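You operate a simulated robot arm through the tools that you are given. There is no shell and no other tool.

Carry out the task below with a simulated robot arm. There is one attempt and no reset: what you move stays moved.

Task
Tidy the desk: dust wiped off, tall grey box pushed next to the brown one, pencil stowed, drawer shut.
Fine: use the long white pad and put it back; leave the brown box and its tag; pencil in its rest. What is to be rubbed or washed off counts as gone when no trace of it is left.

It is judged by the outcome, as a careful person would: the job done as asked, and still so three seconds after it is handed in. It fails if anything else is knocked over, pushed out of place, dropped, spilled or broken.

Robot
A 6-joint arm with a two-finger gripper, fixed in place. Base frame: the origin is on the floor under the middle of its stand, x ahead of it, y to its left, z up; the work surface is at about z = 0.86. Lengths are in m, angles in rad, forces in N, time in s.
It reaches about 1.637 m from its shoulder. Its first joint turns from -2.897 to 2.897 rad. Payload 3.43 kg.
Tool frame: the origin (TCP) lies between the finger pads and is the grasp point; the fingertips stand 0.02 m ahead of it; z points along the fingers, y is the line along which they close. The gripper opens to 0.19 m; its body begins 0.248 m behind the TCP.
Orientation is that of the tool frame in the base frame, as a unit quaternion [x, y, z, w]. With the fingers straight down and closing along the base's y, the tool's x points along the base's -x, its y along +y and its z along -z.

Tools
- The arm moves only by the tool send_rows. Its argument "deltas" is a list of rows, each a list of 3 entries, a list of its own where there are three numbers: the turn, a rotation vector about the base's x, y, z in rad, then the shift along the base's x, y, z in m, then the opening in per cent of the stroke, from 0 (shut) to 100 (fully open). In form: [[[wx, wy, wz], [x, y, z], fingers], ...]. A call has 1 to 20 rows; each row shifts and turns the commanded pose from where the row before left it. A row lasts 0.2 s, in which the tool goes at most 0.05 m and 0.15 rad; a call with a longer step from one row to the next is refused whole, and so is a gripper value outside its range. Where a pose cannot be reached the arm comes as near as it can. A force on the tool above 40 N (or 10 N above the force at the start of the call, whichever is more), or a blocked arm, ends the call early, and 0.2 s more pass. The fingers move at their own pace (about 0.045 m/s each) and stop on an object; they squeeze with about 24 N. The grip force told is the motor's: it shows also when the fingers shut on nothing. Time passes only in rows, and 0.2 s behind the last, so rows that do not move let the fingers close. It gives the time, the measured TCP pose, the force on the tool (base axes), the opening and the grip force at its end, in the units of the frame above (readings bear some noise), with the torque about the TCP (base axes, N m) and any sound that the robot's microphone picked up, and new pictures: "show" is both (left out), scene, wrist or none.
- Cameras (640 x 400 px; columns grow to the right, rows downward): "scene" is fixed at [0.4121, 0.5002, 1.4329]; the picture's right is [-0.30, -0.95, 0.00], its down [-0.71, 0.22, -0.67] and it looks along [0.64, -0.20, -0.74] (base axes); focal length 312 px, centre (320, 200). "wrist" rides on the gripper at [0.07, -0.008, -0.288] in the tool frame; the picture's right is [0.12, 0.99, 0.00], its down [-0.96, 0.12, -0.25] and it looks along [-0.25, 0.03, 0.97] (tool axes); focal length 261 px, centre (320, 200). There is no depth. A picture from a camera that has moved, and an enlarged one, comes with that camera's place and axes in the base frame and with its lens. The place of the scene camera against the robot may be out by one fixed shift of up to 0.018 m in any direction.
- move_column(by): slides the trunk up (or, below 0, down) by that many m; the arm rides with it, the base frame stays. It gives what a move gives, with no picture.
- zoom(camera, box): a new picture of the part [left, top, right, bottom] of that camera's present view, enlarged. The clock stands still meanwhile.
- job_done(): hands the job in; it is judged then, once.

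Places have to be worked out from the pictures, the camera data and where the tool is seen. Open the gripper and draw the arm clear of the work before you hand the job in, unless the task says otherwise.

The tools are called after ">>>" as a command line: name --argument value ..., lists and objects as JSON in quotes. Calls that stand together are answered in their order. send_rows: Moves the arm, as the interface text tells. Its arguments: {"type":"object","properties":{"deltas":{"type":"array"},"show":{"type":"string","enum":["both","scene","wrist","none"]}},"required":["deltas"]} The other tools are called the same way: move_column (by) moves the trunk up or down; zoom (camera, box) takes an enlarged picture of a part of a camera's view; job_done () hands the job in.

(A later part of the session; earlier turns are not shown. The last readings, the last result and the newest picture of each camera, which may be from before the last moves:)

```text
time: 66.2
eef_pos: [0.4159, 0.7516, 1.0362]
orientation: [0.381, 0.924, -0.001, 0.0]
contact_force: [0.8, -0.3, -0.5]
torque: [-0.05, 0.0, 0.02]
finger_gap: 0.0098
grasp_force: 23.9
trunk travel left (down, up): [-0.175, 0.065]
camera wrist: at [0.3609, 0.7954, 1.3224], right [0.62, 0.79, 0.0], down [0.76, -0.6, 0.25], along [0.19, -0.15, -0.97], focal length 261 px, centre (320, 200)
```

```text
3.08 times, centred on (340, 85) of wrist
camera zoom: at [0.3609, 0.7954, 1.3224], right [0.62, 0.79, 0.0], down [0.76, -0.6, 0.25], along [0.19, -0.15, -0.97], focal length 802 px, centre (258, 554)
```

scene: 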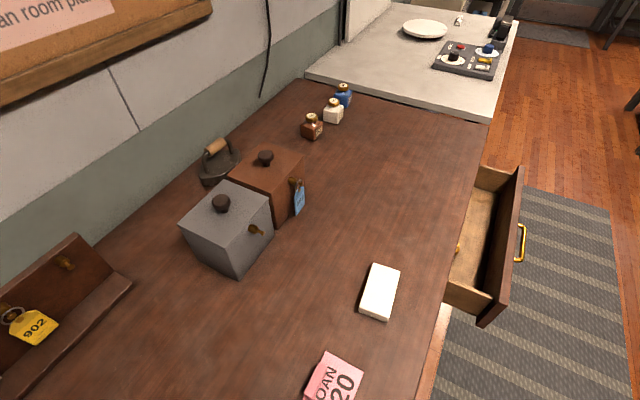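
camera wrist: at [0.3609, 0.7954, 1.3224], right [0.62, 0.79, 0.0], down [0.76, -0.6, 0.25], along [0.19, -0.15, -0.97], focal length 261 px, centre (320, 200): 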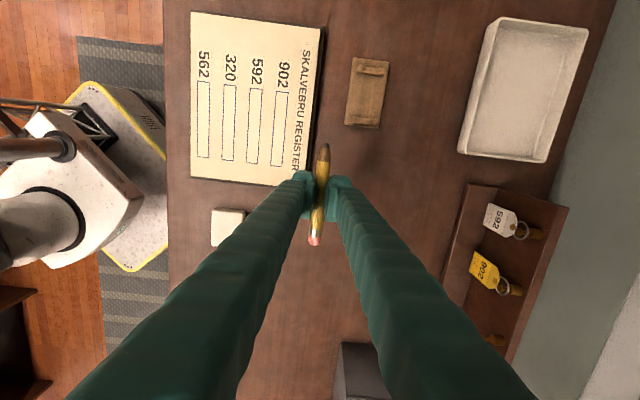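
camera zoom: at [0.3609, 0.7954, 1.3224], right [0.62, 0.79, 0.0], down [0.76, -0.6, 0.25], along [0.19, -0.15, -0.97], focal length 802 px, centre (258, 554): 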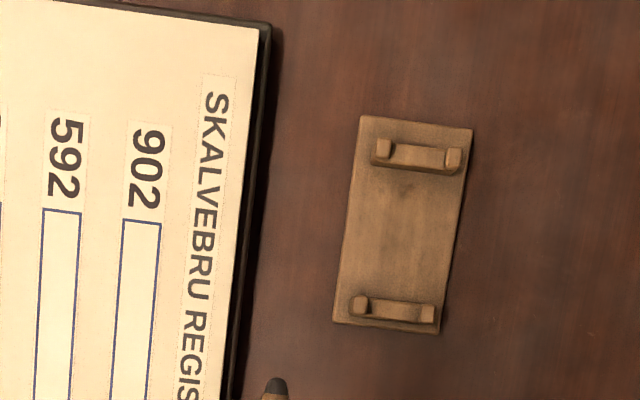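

The rest is a plate with two U-shaped cradles about 7.4 cm apart, lying along 135°, centred at about (0.360, 0.894). I check the pencil in the grip before lowering.

>>> zoom --camera "wrist" --box '[270, 130, 370, 260]'

```text
3.08 times, centred on (320, 195) of wrist
camera zoom: at [0.3609, 0.7954, 1.3224], right [0.62, 0.79, 0.0], down [0.76, -0.6, 0.25], along [0.19, -0.15, -0.97], focal length 802 px, centre (320, 215)
```

zoom: 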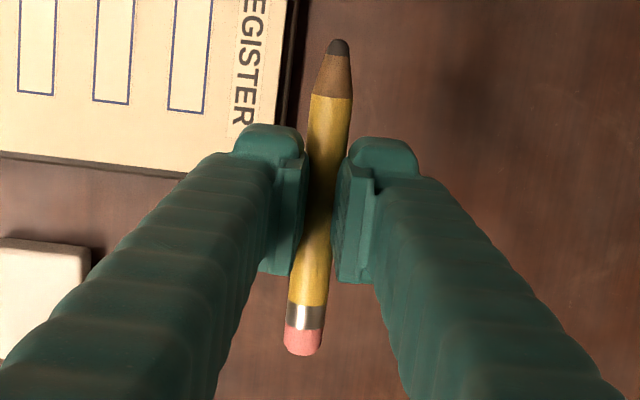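

The pencil is unchanged in the grip. I move over the rest and come down to about 4 cm above it.

>>> send_rows --deltas '[[[0, 0, 0], [-0.0145, 0.0359, -0.015], 3], [[0, 0, 0], [-0.0145, 0.0359, -0.02], 3], [[0, 0, 0], [-0.0145, 0.0359, -0.02], 3], [[0, 0, 0], [-0.0146, 0.0357, -0.02], 3], [[0, 0, 0], [0, 0, -0.015], 3], [[0, 0, 0], [0, 0, 0], 3]]' --show "wrist"

>>> zoom --camera "wrist" --box '[240, 110, 400, 270]'

```text
time: 67.6
eef_pos: [0.3566, 0.8949, 0.9439]
orientation: [0.381, 0.925, 0.0, 0.0]
contact_force: [0.0, 0.2, -0.6]
torque: [-0.03, 0.01, -0.02]
finger_gap: 0.0099
grasp_force: 24.6
trunk travel left (down, up): [-0.175, 0.065]
camera wrist: at [0.3018, 0.9377, 1.2305], right [0.62, 0.79, 0.0], down [0.76, -0.6, 0.25], along [0.2, -0.15, -0.97], focal length 261 px, centre (320, 200)
```

wrist: 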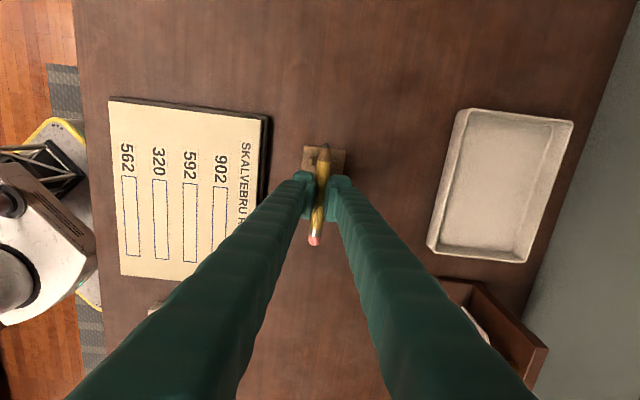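

```text
2.50 times, centred on (320, 190) of wrist
camera zoom: at [0.3018, 0.9377, 1.2305], right [0.62, 0.79, 0.0], down [0.76, -0.6, 0.25], along [0.2, -0.15, -0.97], focal length 652 px, centre (320, 225)
```

zoom: 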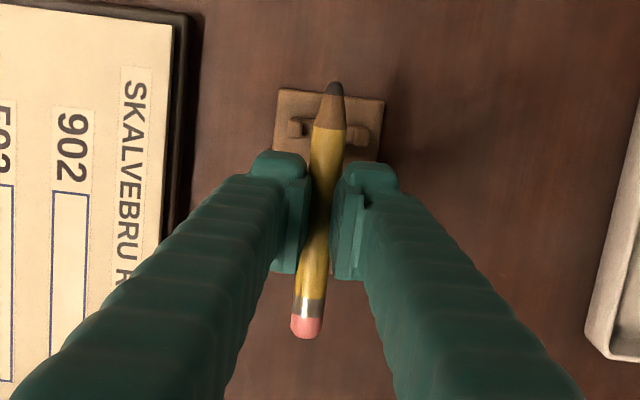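

Pencil and cradle centres agree within a millimetre or two. I lower in steps until it seats in the cradles.

>>> send_rows --deltas '[[[0, 0, 0], [0, 0, -0.015], 3], [[0, 0, 0], [0, 0, -0.01], 3], [[0, 0, 0], [0, 0, -0.004], 3], [[0, 0, 0], [0, 0, -0.003], 3], [[0, 0, 0], [0, 0, 0], 3]]' --show "wrist"

>>> zoom --camera "wrist" --box '[240, 110, 400, 270]'

```text
time: 68.8
eef_pos: [0.3566, 0.8959, 0.9123]
orientation: [0.382, 0.924, 0.0, -0.001]
contact_force: [0.0, -0.2, 0.0]
torque: [0.01, -0.02, 0.02]
finger_gap: 0.0059
grasp_force: 0.0
trunk travel left (down, up): [-0.175, 0.065]
camera wrist: at [0.3021, 0.9386, 1.1976], right [0.62, 0.79, 0.0], down [0.76, -0.6, 0.25], along [0.2, -0.15, -0.97], focal length 261 px, centre (320, 200)
```

wrist: 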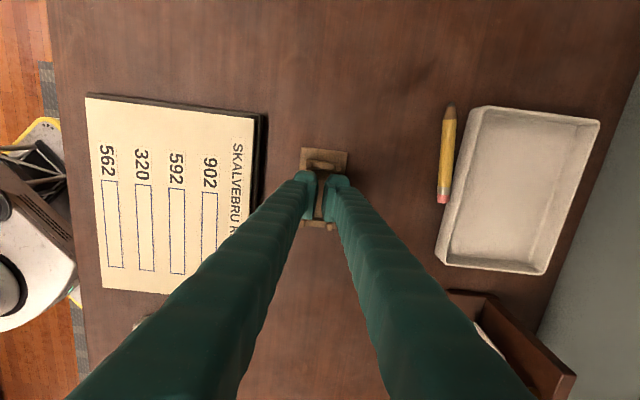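

```text
2.50 times, centred on (320, 190) of wrist
camera zoom: at [0.3021, 0.9386, 1.1976], right [0.62, 0.79, 0.0], down [0.76, -0.6, 0.25], along [0.2, -0.15, -0.97], focal length 652 px, centre (320, 225)
```

zoom: 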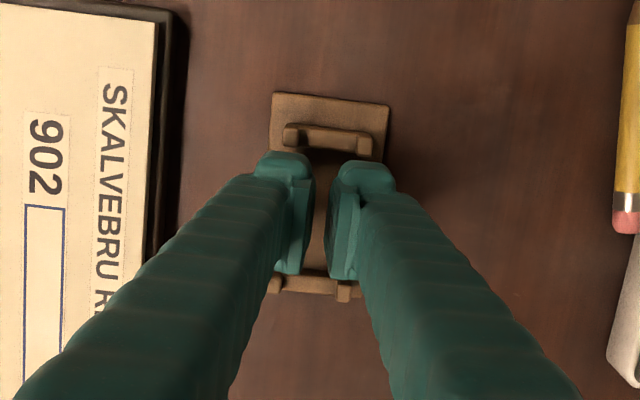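

The pencil slipped out of the fingertips just before the rest and rolled to a stop against the white tray; the grip was too shallow on its round body. I raise and look at where it lies.

>>> send_rows --deltas '[[[0, 0, 0], [0, 0, 0.02], 10], [[0, 0, 0], [0.005, -0.005, 0.04], 20], [[0, 0, 0], [0.01, -0.01, 0.04], 30], [[0, 0, 0], [0.01, -0.01, 0.02], 30], [[0, 0, 0], [0, 0, 0], 30]]' --show "both"

>>> zoom --camera "wrist" --box '[380, 60, 580, 260]'

```text
time: 70.0
eef_pos: [0.3827, 0.8703, 1.0323]
orientation: [0.381, 0.925, 0.0, -0.001]
contact_force: [-0.2, 1.4, -1.3]
torque: [0.02, 0.0, 0.04]
finger_gap: 0.0571
grasp_force: 0.1
trunk travel left (down, up): [-0.175, 0.065]
camera wrist: at [0.3281, 0.9137, 1.3179], right [0.62, 0.79, 0.0], down [0.76, -0.6, 0.25], along [0.2, -0.15, -0.97], focal length 261 px, centre (320, 200)
```

scene: 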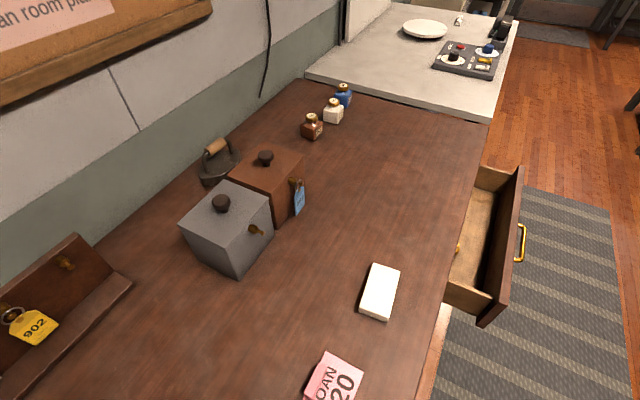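
wrist: 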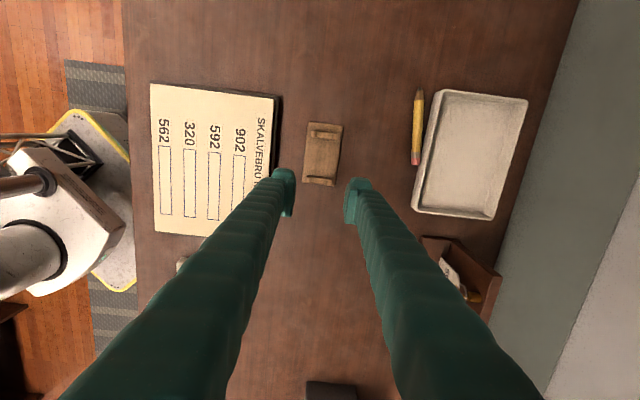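

```text
2.00 times, centred on (480, 160) of wrist
camera zoom: at [0.3281, 0.9137, 1.3179], right [0.62, 0.79, 0.0], down [0.76, -0.6, 0.25], along [0.2, -0.15, -0.97], focal length 521 px, centre (0, 280)
```

zoom: 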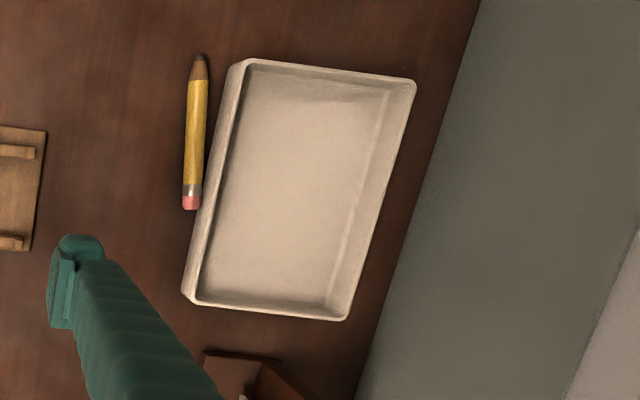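

The pencil lies beside the tray with its eraser end touching it (centre about (0.423, 1.049)), so there is no room for a finger behind it. It's also near the edge of reach, so I first raise the trunk, then plan to roll the pencil back towards me with light fingertip pressure from above before gripping it again.

>>> move_column --by 0.06

```text
time: 71.0
eef_pos: [0.3828, 0.8712, 1.092]
orientation: [0.381, 0.925, 0.0, 0.0]
contact_force: [-0.3, -0.1, -0.2]
torque: [-0.03, 0.0, -0.01]
finger_gap: 0.057
grasp_force: 0.1
trunk travel left (down, up): [-0.235, 0.005]
```

Trunk raised. Now I turn the tool so the two fingertips line up along the pencil, lower a bit and move closer for a good look.

>>> send_rows --deltas '[[[0, 0, 0.1425], [0, 0, -0.02], 35], [[0, 0, 0.1425], [0, 0, -0.03], 35], [[0, 0, 0.1425], [0, 0, -0.03], 35], [[0, 0, 0.1425], [0, 0, 0], 35], [[0, 0, 0.1425], [0, 0, 0], 35], [[0, 0, 0.1425], [0, 0, 0], 35], [[0, 0, 0.1425], [0.003, 0.02, 0], 35], [[0, 0, 0.1425], [0.003, 0.02, 0], 35], [[0, 0, 0.1425], [0.003, 0.02, 0], 35], [[0, 0, 0.1425], [0.003, 0.02, 0], 35], [[0, 0, 0.1425], [0.003, 0.02, 0], 35], [[0, 0, 0.1425], [0.003, 0.02, 0], 35], [[0, 0, 0], [0, 0, 0], 35]]' --show "both"

```text
time: 73.8
eef_pos: [0.4029, 0.989, 1.0137]
orientation: [-0.447, 0.894, 0.0, 0.0]
contact_force: [-0.1, -0.1, 0.1]
torque: [-0.04, -0.01, -0.03]
finger_gap: 0.0663
grasp_force: 0.0
trunk travel left (down, up): [-0.235, 0.005]
camera wrist: at [0.368, 0.9275, 1.2981], right [-0.87, 0.5, 0.0], down [0.48, 0.84, 0.25], along [0.12, 0.21, -0.97], focal length 261 px, centre (320, 200)
```

scene: 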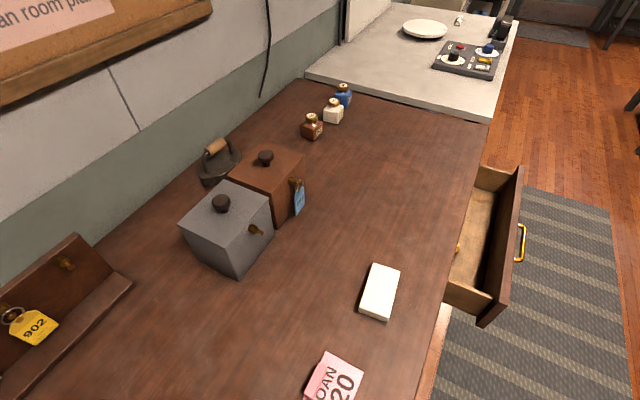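
wrist: 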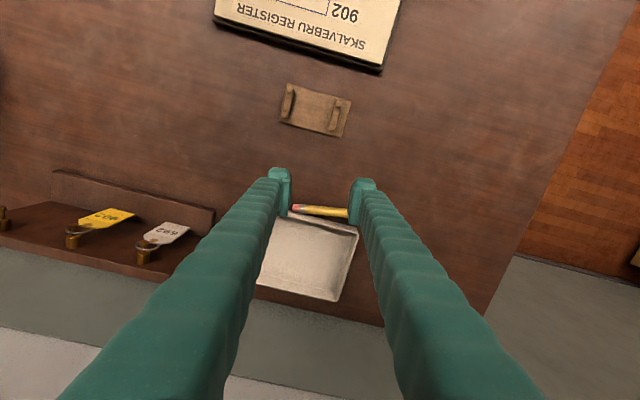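

>>> zoom --camera "wrist" --box '[250, 150, 410, 310]'

```text
2.50 times, centred on (330, 230) of wrist
camera zoom: at [0.368, 0.9275, 1.2981], right [-0.87, 0.5, 0.0], down [0.48, 0.84, 0.25], along [0.12, 0.21, -0.97], focal length 652 px, centre (295, 125)
```

zoom: 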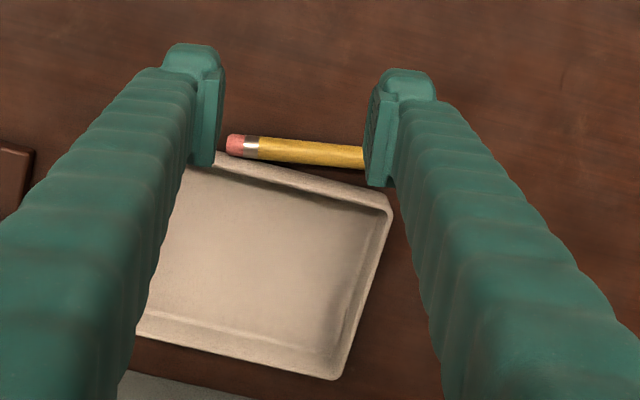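

The pencil's eraser end touches the tray and the tip end stands slightly off it. I narrow the fingers and move above its middle (z ≈ 0.93) to check reach and alignment.

>>> send_rows --deltas '[[[0, 0, 0], [0.0007, 0.02, -0.02], 15], [[0, 0, 0], [0.001, 0.02, -0.02], 15], [[0, 0, 0], [0.001, 0.0217, -0.02], 15], [[0, 0, 0], [0, 0, -0.024], 15], [[0, 0, 0], [0, 0, 0], 15]]' --show "wrist"

>>> zoom --camera "wrist" --box '[250, 130, 410, 270]'

```text
time: 75.0
eef_pos: [0.4071, 1.0459, 0.9376]
orientation: [-0.446, 0.895, 0.004, 0.002]
contact_force: [-0.5, -3.2, 3.7]
torque: [0.76, -0.09, 0.01]
finger_gap: 0.0285
grasp_force: 0.0
trunk travel left (down, up): [-0.235, 0.005]
camera wrist: at [0.3702, 0.9809, 1.2232], right [-0.87, 0.5, 0.0], down [0.49, 0.84, 0.25], along [0.12, 0.22, -0.97], focal length 261 px, centre (320, 200)
```

wrist: 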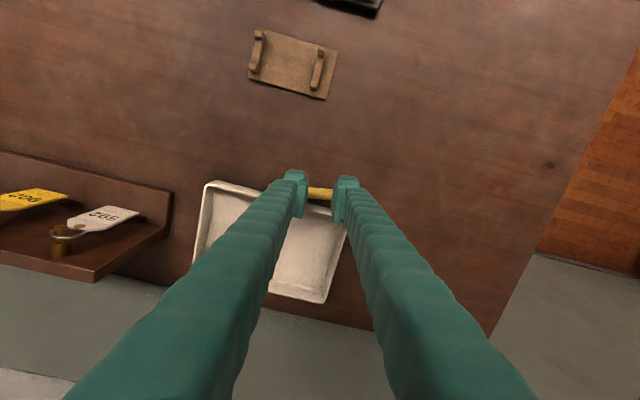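

```text
2.86 times, centred on (330, 200) of wrist
camera zoom: at [0.3702, 0.9809, 1.2232], right [-0.87, 0.5, 0.0], down [0.49, 0.84, 0.25], along [0.12, 0.22, -0.97], focal length 745 px, centre (291, 200)
```

zoom: 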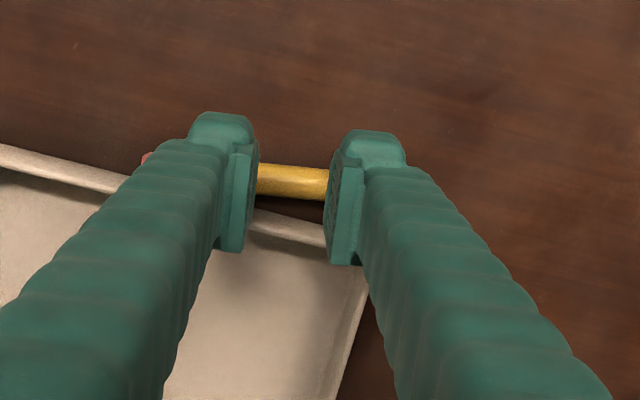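

The reading shows a small unexpected force (about 5 N, with torque) although the fingertips are well above the pencil. I hold still for a moment and look at both views before going on.

>>> send_rows --deltas '[[[0, 0, 0], [0, 0, 0], 15]]' --show "both"

```text
time: 75.4
eef_pos: [0.4036, 1.0543, 0.9265]
orientation: [-0.447, 0.894, -0.002, -0.001]
contact_force: [-0.1, 0.6, -1.4]
torque: [-0.07, 0.0, -0.01]
finger_gap: 0.0283
grasp_force: 0.0
trunk travel left (down, up): [-0.235, 0.005]
camera wrist: at [0.3694, 0.9938, 1.2113], right [-0.87, 0.5, 0.0], down [0.48, 0.84, 0.24], along [0.12, 0.21, -0.97], focal length 261 px, centre (320, 200)
```

scene: 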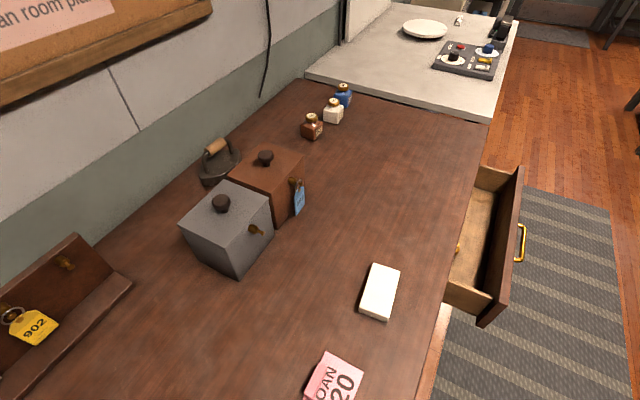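
wrist: 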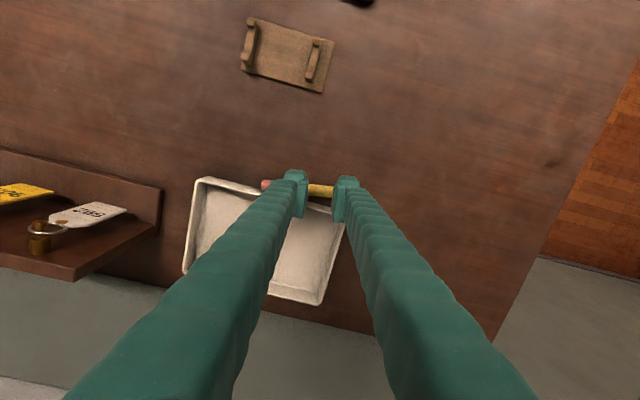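

It was only settling: force is back to zero and the pose is reached. The fingers are about 4.7 cm wide across, so to miss the tray rim I shift 6 mm towards the robot and go down gently until the fingertips just touch the pencil's top.

>>> send_rows --deltas '[[[0, 0, 0], [-0.0036, -0.0048, 0], 15], [[0, 0, 0], [0, 0, -0.01], 15], [[0, 0, 0], [0, 0, -0.01], 15], [[0, 0, 0], [0, 0, -0.004], 15], [[0, 0, 0], [0, 0, 0], 15], [[0, 0, 0], [0, 0, 0], 15]]' --show "wrist"

>>> zoom --camera "wrist" --box '[250, 130, 410, 270]'

```text
time: 76.8
eef_pos: [0.3989, 1.0476, 0.9037]
orientation: [-0.447, 0.894, 0.001, 0.0]
contact_force: [-0.2, 0.7, -0.1]
torque: [0.02, 0.0, -0.03]
finger_gap: 0.0284
grasp_force: 0.0
trunk travel left (down, up): [-0.235, 0.005]
camera wrist: at [0.3658, 0.9851, 1.1891], right [-0.87, 0.5, 0.0], down [0.49, 0.84, 0.25], along [0.12, 0.21, -0.97], focal length 261 px, centre (320, 200)
```

wrist: 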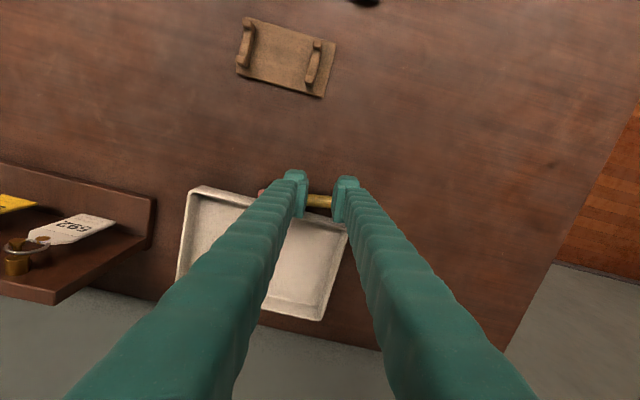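

```text
2.86 times, centred on (330, 200) of wrist
camera zoom: at [0.3658, 0.9851, 1.1891], right [-0.87, 0.5, 0.0], down [0.49, 0.84, 0.25], along [0.12, 0.21, -0.97], focal length 745 px, centre (291, 200)
```

zoom: 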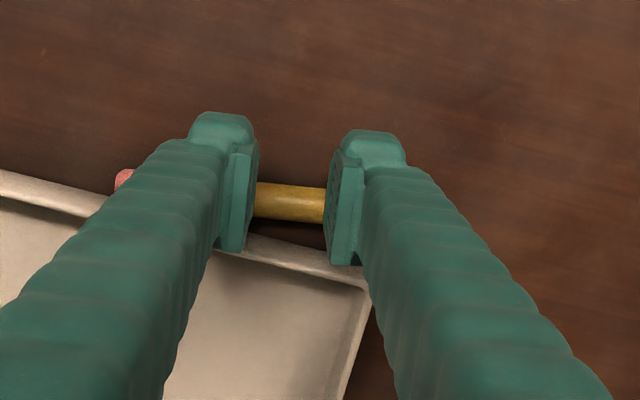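

The left fingertip's far edge comes within a couple of millimetres of the tray rim, so I shift 3 mm more towards the robot, then lower until light contact with the pencil.

>>> send_rows --deltas '[[[0, 0, 0], [-0.0018, -0.0024, 0], 15], [[0, 0, 0], [0, 0, -0.004], 15], [[0, 0, 0], [0, 0, -0.002], 15], [[0, 0, 0], [0, 0, 0], 15]]' --show "none"

```text
time: 77.8
eef_pos: [0.397, 1.0444, 0.8979]
orientation: [-0.447, 0.895, 0.0, 0.0]
contact_force: [0.0, -0.2, 0.3]
torque: [-0.01, 0.01, -0.02]
finger_gap: 0.0286
grasp_force: 0.0
trunk travel left (down, up): [-0.235, 0.005]
```

No contact yet at 0.898; I continue down in 1 mm steps.

>>> send_rows --deltas '[[[0, 0, 0], [0, 0, -0.001], 15], [[0, 0, 0], [0, 0, -0.001], 15], [[0, 0, 0], [0, 0, 0], 15]]' --show "none"

```text
time: 78.6
eef_pos: [0.398, 1.0443, 0.8958]
orientation: [-0.446, 0.895, 0.0, 0.0]
contact_force: [-0.3, 0.5, -0.7]
torque: [0.0, -0.02, 0.01]
finger_gap: 0.0284
grasp_force: 0.0
trunk travel left (down, up): [-0.235, 0.005]
```

>>> send_rows --deltas '[[[0, 0, 0], [0, 0, -0.001], 15], [[0, 0, 0], [0, 0, -0.001], 15], [[0, 0, 0], [0, 0, 0], 15]]' --show "none"

>>> zoom --camera "wrist" --box '[270, 150, 390, 250]'

```text
time: 79.4
eef_pos: [0.3975, 1.0446, 0.8946]
orientation: [-0.447, 0.894, 0.0, 0.001]
contact_force: [-1.0, 0.3, 6.1]
torque: [0.13, 0.04, 0.01]
finger_gap: 0.0287
grasp_force: 0.1
trunk travel left (down, up): [-0.235, 0.005]
```

```text
4.00 times, centred on (330, 200) of wrist
camera zoom: at [0.3633, 0.9825, 1.1806], right [-0.87, 0.5, 0.0], down [0.49, 0.84, 0.25], along [0.12, 0.21, -0.97], focal length 1043 px, centre (280, 200)
```

zoom: 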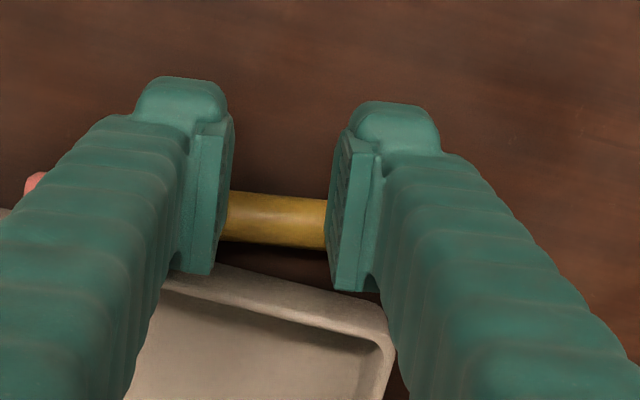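

6 N of contact on the pencil's top (right fingertip). I roll it slowly towards the robot about 1.2 cm.

>>> send_rows --deltas '[[[0, 0, 0], [-0.0018, -0.0024, 0], 15], [[0, 0, 0], [-0.0018, -0.0024, 0], 15], [[0, 0, 0], [-0.0018, -0.0024, 0], 15], [[0, 0, 0], [-0.0018, -0.0024, 0], 15]]' --show "wrist"

>>> zoom --camera "wrist" --box '[250, 130, 410, 270]'

```text
time: 80.4
eef_pos: [0.3911, 1.0358, 0.8939]
orientation: [-0.447, 0.895, 0.0, 0.0]
contact_force: [-0.5, 0.4, -1.0]
torque: [-0.02, 0.04, -0.02]
finger_gap: 0.0284
grasp_force: 0.1
trunk travel left (down, up): [-0.235, 0.005]
camera wrist: at [0.3567, 0.9736, 1.1795], right [-0.87, 0.5, 0.0], down [0.49, 0.84, 0.25], along [0.12, 0.21, -0.97], focal length 261 px, centre (320, 200)
```

wrist: 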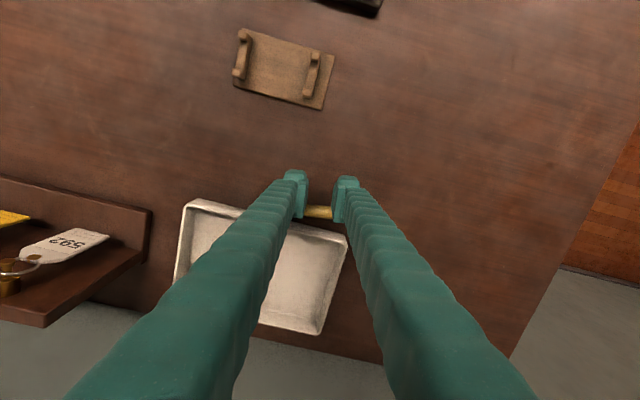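

```text
2.86 times, centred on (330, 200) of wrist
camera zoom: at [0.3567, 0.9736, 1.1795], right [-0.87, 0.5, 0.0], down [0.49, 0.84, 0.25], along [0.12, 0.21, -0.97], focal length 745 px, centre (291, 200)
```

zoom: 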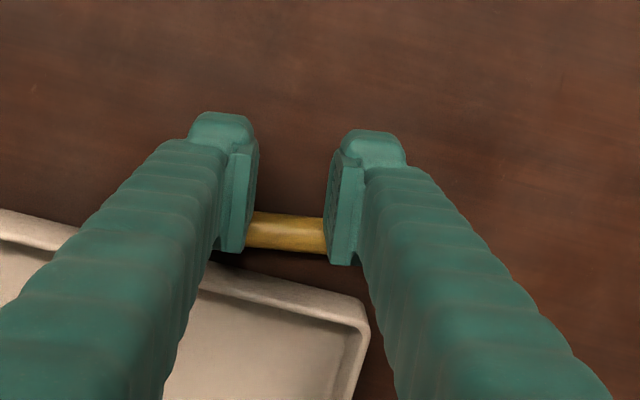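

The pencil barely moved: the fingertip edge slipped over it. A better way is to press with only the outer finger's narrow side, so I rise, turn the tool −90° and place that finger above the pencil.

>>> send_rows --deltas '[[[0, 0, 0], [-0.003, -0.004, 0.02], 15], [[0, 0, 0], [0, 0, 0.03], 18], [[0, 0, -0.1428], [0, 0, 0], 20], [[0, 0, -0.1428], [0, 0, 0], 20], [[0, 0, -0.1428], [0, 0, 0], 20], [[0, 0, -0.1428], [0, 0, 0], 20], [[0, 0, -0.1428], [0, 0, 0], 20], [[0, 0, -0.1428], [0, 0, 0], 20], [[0, 0, -0.1428], [0, 0, 0], 20], [[0, 0, -0.1428], [0, 0, 0], 20], [[0, 0, -0.1428], [0, 0, 0], 20], [[0, 0, -0.1428], [0, 0, 0], 20], [[0, 0, -0.1428], [0, -0.006, 0], 20], [[0, 0, 0], [0, 0, 0], 20], [[0, 0, 0], [0, 0, 0], 20]]' --show "wrist"

>>> zoom --camera "wrist" --box '[260, 110, 440, 270]'

```text
time: 83.6
eef_pos: [0.3892, 1.0259, 0.9442]
orientation: [0.316, 0.949, 0.0, -0.001]
contact_force: [1.0, 0.7, 0.4]
torque: [0.03, -0.02, 0.0]
finger_gap: 0.0383
grasp_force: 0.0
trunk travel left (down, up): [-0.235, 0.005]
camera wrist: at [0.3284, 1.0605, 1.2296], right [0.5, 0.87, 0.0], down [0.84, -0.49, 0.25], along [0.21, -0.12, -0.97], focal length 261 px, centre (320, 200)
```

wrist: 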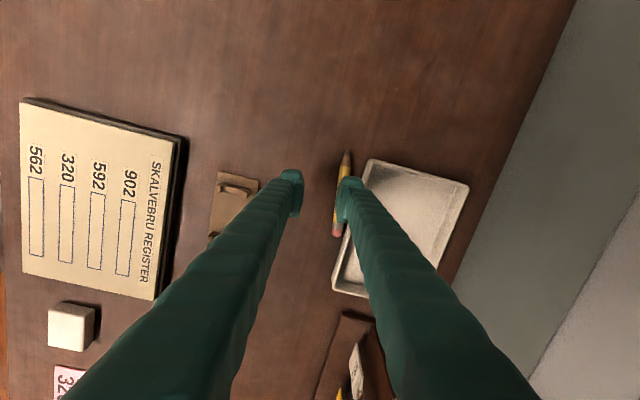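

```text
2.50 times, centred on (350, 190) of wrist
camera zoom: at [0.3284, 1.0605, 1.2296], right [0.5, 0.87, 0.0], down [0.84, -0.49, 0.25], along [0.21, -0.12, -0.97], focal length 652 px, centre (245, 225)
```

zoom: 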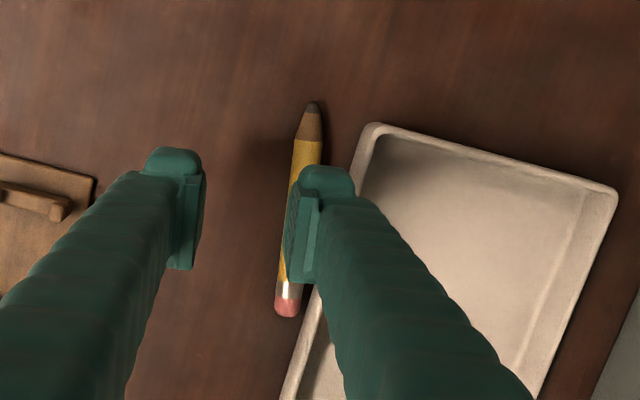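

Now I see it clearly: the pencil has about 6 mm clearance from the tray at the eraser and 2 cm near the tip, and the outer finger is right above its middle. I lower that finger onto the pencil gently.

>>> send_rows --deltas '[[[0, 0, 0], [0, 0, -0.02], 20], [[0, 0, 0], [0, 0, -0.02], 20], [[0, 0, 0], [0, 0, -0.005], 20], [[0, 0, 0], [0, 0, 0], 20], [[0, 0, 0], [0, 0, -0.002], 20], [[0, 0, 0], [0, 0, 0], 20]]' --show "none"

```text
time: 85.0
eef_pos: [0.3876, 1.0254, 0.8966]
orientation: [0.317, 0.949, 0.0, 0.0]
contact_force: [-0.2, 0.0, -0.1]
torque: [0.0, 0.04, 0.01]
finger_gap: 0.0378
grasp_force: 0.0
trunk travel left (down, up): [-0.235, 0.005]
```

>>> send_rows --deltas '[[[0, 0, 0], [0, 0, -0.001], 20], [[0, 0, 0], [0, 0, -0.001], 20], [[0, 0, 0], [0, 0, 0], 20]]' --show "none"

```text
time: 85.8
eef_pos: [0.3882, 1.0246, 0.8956]
orientation: [0.316, 0.949, 0.0, 0.0]
contact_force: [0.5, -0.7, 3.2]
torque: [0.13, -0.03, 0.02]
finger_gap: 0.0381
grasp_force: 0.1
trunk travel left (down, up): [-0.235, 0.005]
```

Light contact (3 N) on the pencil. I press half a millimetre more and roll it towards the robot in small steps.

>>> send_rows --deltas '[[[0, 0, 0], [0, 0, -0.0005], 20], [[0, 0, 0], [-0.0024, -0.0032, 0], 20], [[0, 0, 0], [-0.0024, -0.0032, 0], 20], [[0, 0, 0], [-0.0024, -0.0032, 0], 20]]' --show "wrist"

>>> zoom --camera "wrist" --box '[260, 110, 440, 270]'

```text
time: 86.8
eef_pos: [0.3807, 1.016, 0.8945]
orientation: [0.316, 0.949, -0.001, -0.001]
contact_force: [0.3, -0.2, 2.1]
torque: [0.08, -0.05, 0.0]
finger_gap: 0.0378
grasp_force: 0.1
trunk travel left (down, up): [-0.235, 0.005]
camera wrist: at [0.3208, 1.0505, 1.1795], right [0.5, 0.87, 0.0], down [0.84, -0.48, 0.25], along [0.21, -0.12, -0.97], focal length 261 px, centre (320, 200)
```

wrist: 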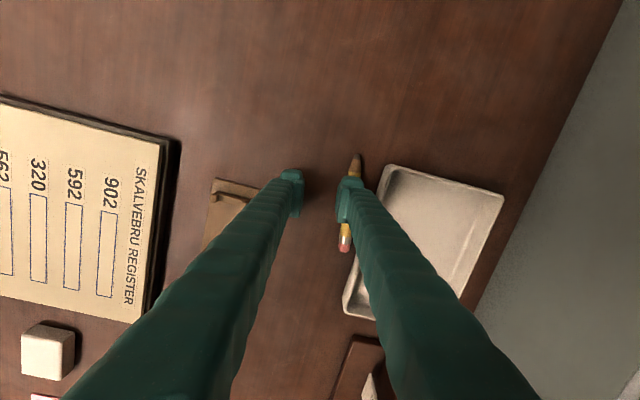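

```text
2.50 times, centred on (350, 190) of wrist
camera zoom: at [0.3208, 1.0505, 1.1795], right [0.5, 0.87, 0.0], down [0.84, -0.48, 0.25], along [0.21, -0.12, -0.97], focal length 652 px, centre (245, 225)
```

zoom: 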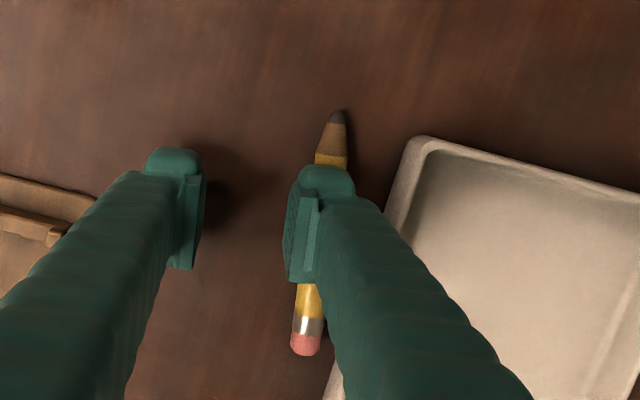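

It rolls: the gap to the tray is growing evenly. I continue rolling.

>>> send_rows --deltas '[[[0, 0, 0], [-0.0024, -0.0032, -0.0003], 20], [[0, 0, 0], [-0.0024, -0.0032, 0], 20], [[0, 0, 0], [-0.0024, -0.0032, 0], 20], [[0, 0, 0], [0, 0, 0], 20]]' --show "wrist"

>>> zoom --camera "wrist" --box '[260, 110, 440, 270]'

```text
time: 87.8
eef_pos: [0.3739, 1.0051, 0.8949]
orientation: [0.317, 0.948, 0.0, 0.0]
contact_force: [-0.2, -0.7, -0.2]
torque: [0.01, 0.01, 0.01]
finger_gap: 0.0381
grasp_force: 0.1
trunk travel left (down, up): [-0.235, 0.005]
camera wrist: at [0.3139, 1.0405, 1.1799], right [0.5, 0.87, 0.0], down [0.84, -0.48, 0.25], along [0.21, -0.12, -0.97], focal length 261 px, centre (320, 200)
```

wrist: 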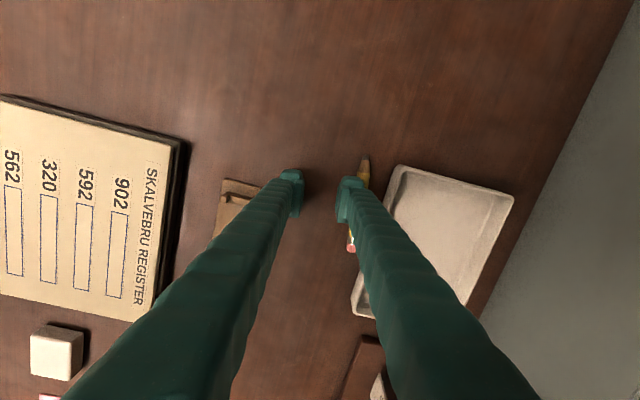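

```text
2.50 times, centred on (350, 190) of wrist
camera zoom: at [0.3139, 1.0405, 1.1799], right [0.5, 0.87, 0.0], down [0.84, -0.48, 0.25], along [0.21, -0.12, -0.97], focal length 652 px, centre (245, 225)
```

zoom: 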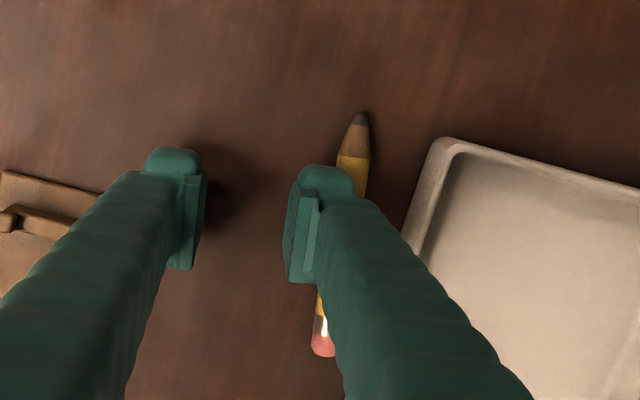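

It has rolled about 8 mm and the finger has run past it. I lift, step outward 2.4 cm and repeat the rolling stroke.

>>> send_rows --deltas '[[[0, 0, 0], [0, 0, 0.012], 20], [[0, 0, 0], [0.0142, 0.0194, 0], 20], [[0, 0, 0], [0, 0, 0], 20], [[0, 0, 0], [0, 0, -0.009], 20], [[0, 0, 0], [0, 0, -0.002], 20], [[0, 0, 0], [0, 0, 0], 20]]' --show "none"

```text
time: 89.2
eef_pos: [0.3869, 1.0253, 0.8956]
orientation: [0.317, 0.948, -0.001, 0.0]
contact_force: [-0.3, -0.7, 0.2]
torque: [0.02, 0.0, -0.01]
finger_gap: 0.0383
grasp_force: 0.0
trunk travel left (down, up): [-0.235, 0.005]
```

>>> send_rows --deltas '[[[0, 0, 0], [0, 0, -0.001], 20], [[0, 0, 0], [0, 0, -0.0005], 20], [[0, 0, 0], [0, 0, 0], 20]]' --show "none"

```text
time: 90.0
eef_pos: [0.3878, 1.0254, 0.8943]
orientation: [0.316, 0.949, 0.0, 0.0]
contact_force: [0.8, -1.4, 4.0]
torque: [0.02, -0.09, -0.01]
finger_gap: 0.0381
grasp_force: 0.4
trunk travel left (down, up): [-0.235, 0.005]
```

Contact again (4 N). Rolling stroke two:

>>> send_rows --deltas '[[[0, 0, 0], [-0.0024, -0.0032, -0.0003], 20], [[0, 0, 0], [-0.0024, -0.0032, 0], 20], [[0, 0, 0], [-0.0024, -0.0032, 0], 20], [[0, 0, 0], [-0.0024, -0.0032, 0], 20], [[0, 0, 0], [-0.0024, -0.0032, 0], 20], [[0, 0, 0], [0, 0, 0], 20]]' --show "wrist"

>>> zoom --camera "wrist" --box '[260, 110, 440, 270]'

```text
time: 91.4
eef_pos: [0.3761, 1.0096, 0.8942]
orientation: [0.316, 0.949, 0.0, 0.0]
contact_force: [0.7, -1.3, 10.5]
torque: [0.26, -0.21, -0.08]
finger_gap: 0.0378
grasp_force: 0.1
trunk travel left (down, up): [-0.235, 0.005]
camera wrist: at [0.3159, 1.0446, 1.1802], right [0.5, 0.87, 0.0], down [0.84, -0.49, 0.25], along [0.21, -0.12, -0.97], focal length 261 px, centre (320, 200)
```

wrist: 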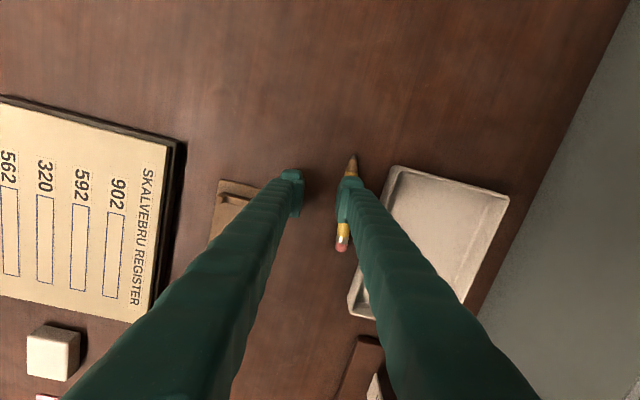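

```text
2.50 times, centred on (350, 190) of wrist
camera zoom: at [0.3159, 1.0446, 1.1802], right [0.5, 0.87, 0.0], down [0.84, -0.49, 0.25], along [0.21, -0.12, -0.97], focal length 652 px, centre (245, 225)
```

zoom: 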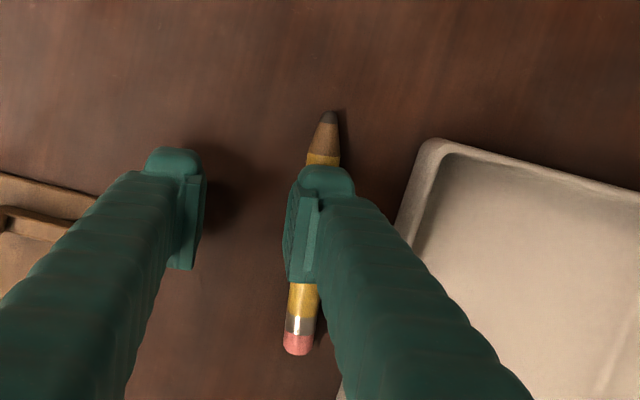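

The second stroke works well. I ease the pressure slightly and roll further.

>>> send_rows --deltas '[[[0, 0, 0], [-0.0024, -0.0032, 0.0003], 20], [[0, 0, 0], [-0.0024, -0.0032, 0], 20], [[0, 0, 0], [-0.0024, -0.0032, 0], 20], [[0, 0, 0], [-0.0024, -0.0032, 0], 20], [[0, 0, 0], [0, 0, 0], 20]]' --show "wrist"

>>> zoom --camera "wrist" --box '[260, 110, 440, 270]'

```text
time: 92.6
eef_pos: [0.3651, 0.9977, 0.8945]
orientation: [0.316, 0.949, 0.0, 0.0]
contact_force: [1.0, -0.4, 0.3]
torque: [0.02, -0.01, 0.02]
finger_gap: 0.0381
grasp_force: 0.0
trunk travel left (down, up): [-0.235, 0.005]
camera wrist: at [0.3055, 1.0317, 1.18], right [0.5, 0.87, 0.0], down [0.84, -0.48, 0.25], along [0.21, -0.12, -0.97], focal length 261 px, centre (320, 200)
```

wrist: 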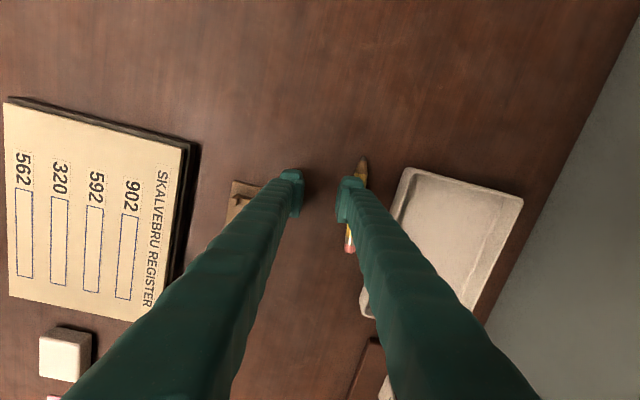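

```text
2.50 times, centred on (350, 190) of wrist
camera zoom: at [0.3055, 1.0317, 1.18], right [0.5, 0.87, 0.0], down [0.84, -0.48, 0.25], along [0.21, -0.12, -0.97], focal length 652 px, centre (245, 225)
```

zoom: 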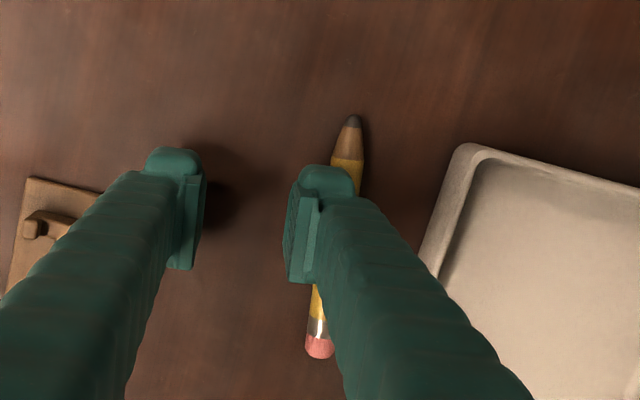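

The gap is about 3.4 cm now. One more stroke will give comfortable finger room.

>>> send_rows --deltas '[[[0, 0, 0], [0, 0, 0.012], 20], [[0, 0, 0], [0.0124, 0.017, 0], 20], [[0, 0, 0], [0, 0, 0], 20], [[0, 0, 0], [0, 0, -0.009], 20], [[0, 0, 0], [0, 0, -0.003], 20], [[0, 0, 0], [0, 0, 0], 20]]' --show "none"

```text
time: 94.0
eef_pos: [0.3778, 1.0132, 0.8949]
orientation: [0.316, 0.949, 0.0, 0.0]
contact_force: [0.7, 0.5, 5.2]
torque: [0.13, -0.09, 0.02]
finger_gap: 0.0383
grasp_force: 0.1
trunk travel left (down, up): [-0.235, 0.005]
```

>>> send_rows --deltas '[[[0, 0, 0], [-0.0024, -0.0032, 0], 20], [[0, 0, 0], [-0.0024, -0.0032, 0], 20], [[0, 0, 0], [-0.0024, -0.0032, 0], 20], [[0, 0, 0], [-0.0024, -0.0032, 0], 20], [[0, 0, 0], [-0.0024, -0.0032, 0], 20], [[0, 0, 0], [-0.0024, -0.0032, 0], 20], [[0, 0, 0], [-0.0024, -0.0032, 0], 20], [[0, 0, 0], [0, 0, 0], 20]]' --show "wrist"

>>> zoom --camera "wrist" --box '[260, 110, 440, 270]'

```text
time: 95.8
eef_pos: [0.3608, 0.99, 0.8925]
orientation: [0.317, 0.949, 0.0, 0.0]
contact_force: [-1.8, -0.7, 7.5]
torque: [0.17, -0.06, 0.03]
finger_gap: 0.0374
grasp_force: 0.1
trunk travel left (down, up): [-0.235, 0.005]
camera wrist: at [0.3014, 1.0257, 1.1787], right [0.5, 0.87, 0.0], down [0.84, -0.48, 0.25], along [0.21, -0.12, -0.97], focal length 261 px, centre (320, 200)
```

wrist: 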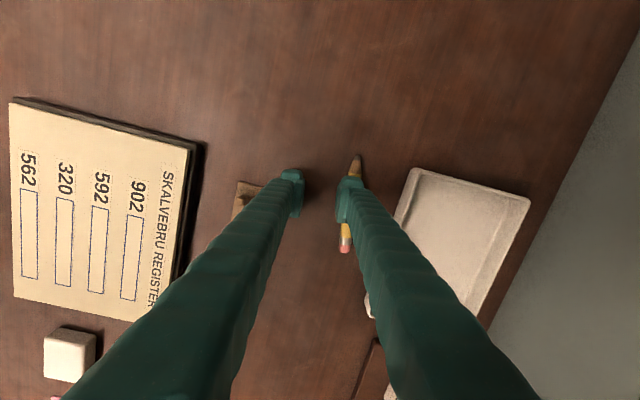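

```text
2.50 times, centred on (350, 190) of wrist
camera zoom: at [0.3014, 1.0257, 1.1787], right [0.5, 0.87, 0.0], down [0.84, -0.48, 0.25], along [0.21, -0.12, -0.97], focal length 652 px, centre (245, 225)
```

zoom: 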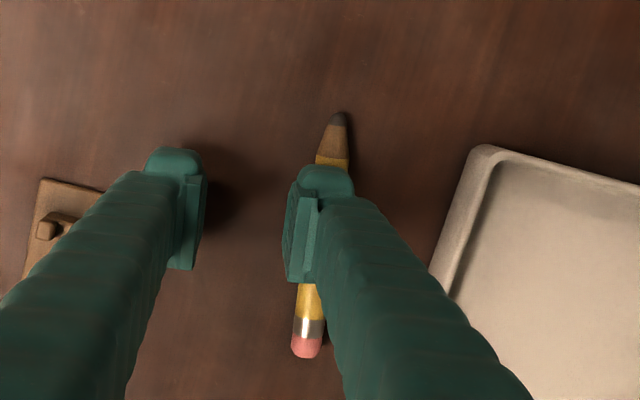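

The pencil now has about 5 cm to the tray. The first slip is explained: the pads end about 1 cm below the TCP, so I gripped above the pencil's midline. This time I'll go as low as the desk allows. I rise and centre over the pencil at (0.3945, 1.016).

>>> send_rows --deltas '[[[0, 0, 0], [0, 0, 0.025], 22], [[0, 0, 0.013], [0.012, 0.009, 0.02], 22], [[0, 0, 0.013], [0.0117, 0.009, 0], 22], [[0, 0, 0], [0.01, 0.0081, 0], 22], [[0, 0, 0], [0, 0, 0], 22], [[0, 0, 0], [0, 0, 0], 22]]' --show "wrist"

>>> zoom --camera "wrist" --box '[230, 100, 410, 260]'

```text
time: 97.2
eef_pos: [0.3971, 1.0184, 0.939]
orientation: [0.304, 0.953, 0.0, 0.0]
contact_force: [0.0, -0.2, 0.4]
torque: [-0.05, 0.01, 0.01]
finger_gap: 0.0422
grasp_force: 0.1
trunk travel left (down, up): [-0.235, 0.005]
camera wrist: at [0.3352, 1.0518, 1.2237], right [0.48, 0.88, 0.0], down [0.85, -0.46, 0.25], along [0.22, -0.12, -0.97], focal length 261 px, centre (320, 200)
```

wrist: 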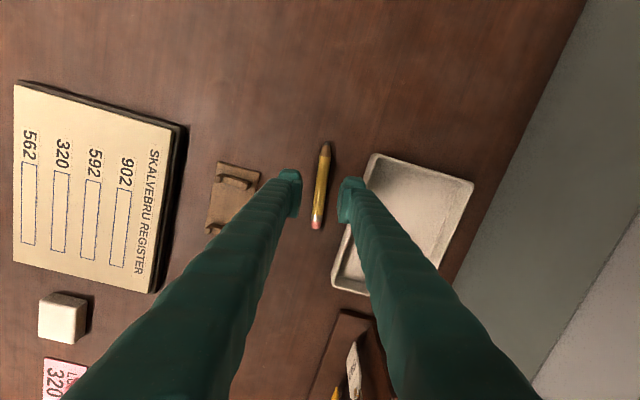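

```text
2.50 times, centred on (320, 180) of wrist
camera zoom: at [0.3352, 1.0518, 1.2237], right [0.48, 0.88, 0.0], down [0.85, -0.46, 0.25], along [0.22, -0.12, -0.97], focal length 652 px, centre (320, 250)
```

zoom: 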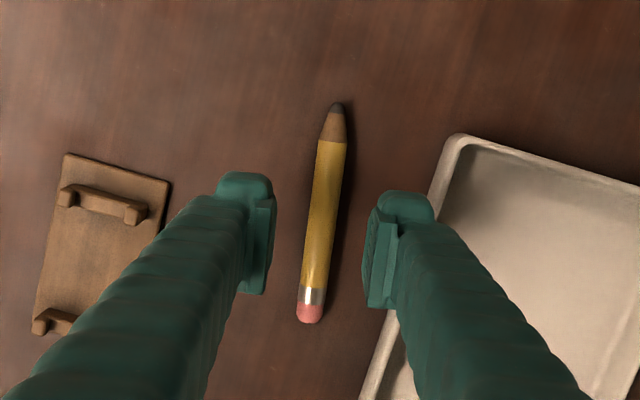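

The pencil is well centred. I narrow the opening a little (for clearance to the tray), align along its length and descend.

>>> send_rows --deltas '[[[0, 0, 0.003], [0.0035, 0.0006, 0], 18], [[0, 0, 0], [0, 0, -0.02], 18], [[0, 0, 0], [0, 0, -0.02], 18], [[0, 0, 0], [0, 0, -0.01], 18], [[0, 0, 0], [0, 0, -0.004], 18], [[0, 0, 0], [0, 0, 0], 18]]' --show "wrist"

>>> zoom --camera "wrist" --box '[230, 100, 410, 260]'

```text
time: 98.6
eef_pos: [0.3994, 1.0198, 0.8841]
orientation: [0.302, 0.953, 0.0, 0.0]
contact_force: [0.5, 0.1, -0.5]
torque: [-0.03, 0.01, 0.01]
finger_gap: 0.0343
grasp_force: 0.0
trunk travel left (down, up): [-0.235, 0.005]
camera wrist: at [0.3377, 1.0523, 1.1702], right [0.48, 0.88, 0.0], down [0.85, -0.46, 0.25], along [0.22, -0.12, -0.97], focal length 261 px, centre (320, 200)
```

wrist: 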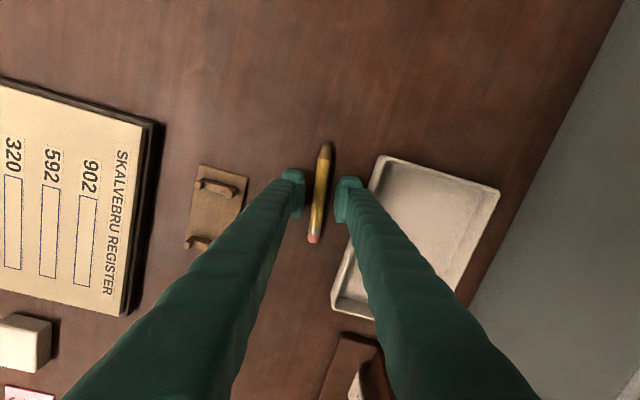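

```text
2.50 times, centred on (320, 180) of wrist
camera zoom: at [0.3377, 1.0523, 1.1702], right [0.48, 0.88, 0.0], down [0.85, -0.46, 0.25], along [0.22, -0.12, -0.97], focal length 652 px, centre (320, 250)
```

zoom: 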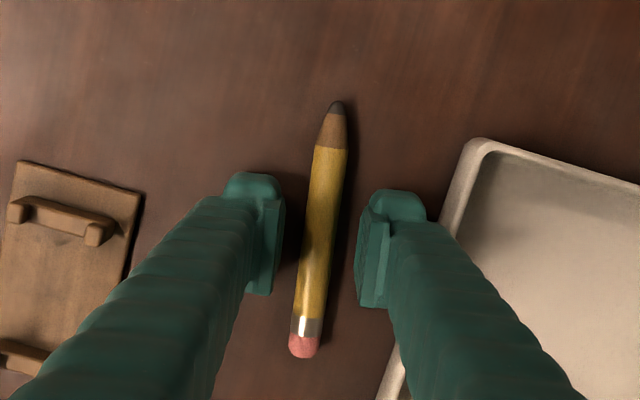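

Nicely between the fingers, clear of the tray. I lower in 1 mm steps to touch the desk.

>>> send_rows --deltas '[[[0, 0, 0], [0, 0, -0.001], 18], [[0, 0, 0], [0, 0, -0.001], 18], [[0, 0, 0], [0, 0, 0], 18]]' --show "none"

```text
time: 99.4
eef_pos: [0.3999, 1.0191, 0.8836]
orientation: [0.303, 0.953, 0.001, 0.0]
contact_force: [-0.5, 1.0, 0.7]
torque: [-0.02, 0.01, 0.0]
finger_gap: 0.034
grasp_force: 0.0
trunk travel left (down, up): [-0.235, 0.005]
```

>>> send_rows --deltas '[[[0, 0, 0], [0, 0, -0.001], 18], [[0, 0, 0], [0, 0, -0.001], 18], [[0, 0, 0], [0, 0, 0], 18]]' --show "none"

```text
time: 100.2
eef_pos: [0.3987, 1.0184, 0.8814]
orientation: [0.302, 0.953, 0.0, 0.0]
contact_force: [0.5, -0.3, -0.3]
torque: [0.01, 0.01, -0.02]
finger_gap: 0.0342
grasp_force: 0.0
trunk travel left (down, up): [-0.235, 0.005]
```

>>> send_rows --deltas '[[[0, 0, 0], [0, 0, -0.001], 18], [[0, 0, 0], [0, 0, -0.0007], 18], [[0, 0, 0], [0, 0, 0], 18]]' --show "none"

```text
time: 101.0
eef_pos: [0.3979, 1.0187, 0.8791]
orientation: [0.302, 0.953, 0.0, -0.001]
contact_force: [-0.3, 0.9, 8.5]
torque: [-0.05, 0.04, -0.08]
finger_gap: 0.0342
grasp_force: 0.1
trunk travel left (down, up): [-0.235, 0.005]
```

Fingertips touch the desk (8 N). I raise half a millimetre and close in small steps to find the contact width.

>>> send_rows --deltas '[[[0, 0, 0], [0, 0, 0.0006], 18], [[0, 0, 0], [0, 0, 0], 12], [[0, 0, 0], [0, 0, 0], 9], [[0, 0, 0], [0, 0, 0], 8], [[0, 0, 0], [0, 0, 0], 8]]' --show "none"

```text
time: 102.2
eef_pos: [0.3982, 1.0182, 0.8801]
orientation: [0.303, 0.953, 0.0, 0.0]
contact_force: [-0.8, -0.3, 8.8]
torque: [-0.03, -0.03, -0.04]
finger_gap: 0.0154
grasp_force: 0.3
trunk travel left (down, up): [-0.235, 0.005]
```

>>> send_rows --deltas '[[[0, 0, 0], [0, 0, 0], 7.5], [[0, 0, 0], [0, 0, 0], 7], [[0, 0, 0], [0, 0, 0], 7]]' --show "none"

```text
time: 103.0
eef_pos: [0.3987, 1.0183, 0.8799]
orientation: [0.302, 0.953, 0.0, 0.0]
contact_force: [-1.7, -1.0, 7.9]
torque: [0.01, 0.04, -0.03]
finger_gap: 0.0148
grasp_force: 0.9
trunk travel left (down, up): [-0.235, 0.005]
```

Contact at about 14.8 mm gap, close to the pencil's full width, so the grip is near its midline. I tighten gradually.

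>>> send_rows --deltas '[[[0, 0, 0], [0, 0, 0], 6], [[0, 0, 0], [0, 0, 0], 6], [[0, 0, 0], [0, 0, 0], 6]]' --show "none"

```text
time: 103.8
eef_pos: [0.3986, 1.0183, 0.8804]
orientation: [0.303, 0.953, 0.001, 0.0]
contact_force: [-0.6, -0.4, 7.6]
torque: [0.0, 0.02, -0.01]
finger_gap: 0.0134
grasp_force: 24.3
trunk travel left (down, up): [-0.235, 0.005]
```

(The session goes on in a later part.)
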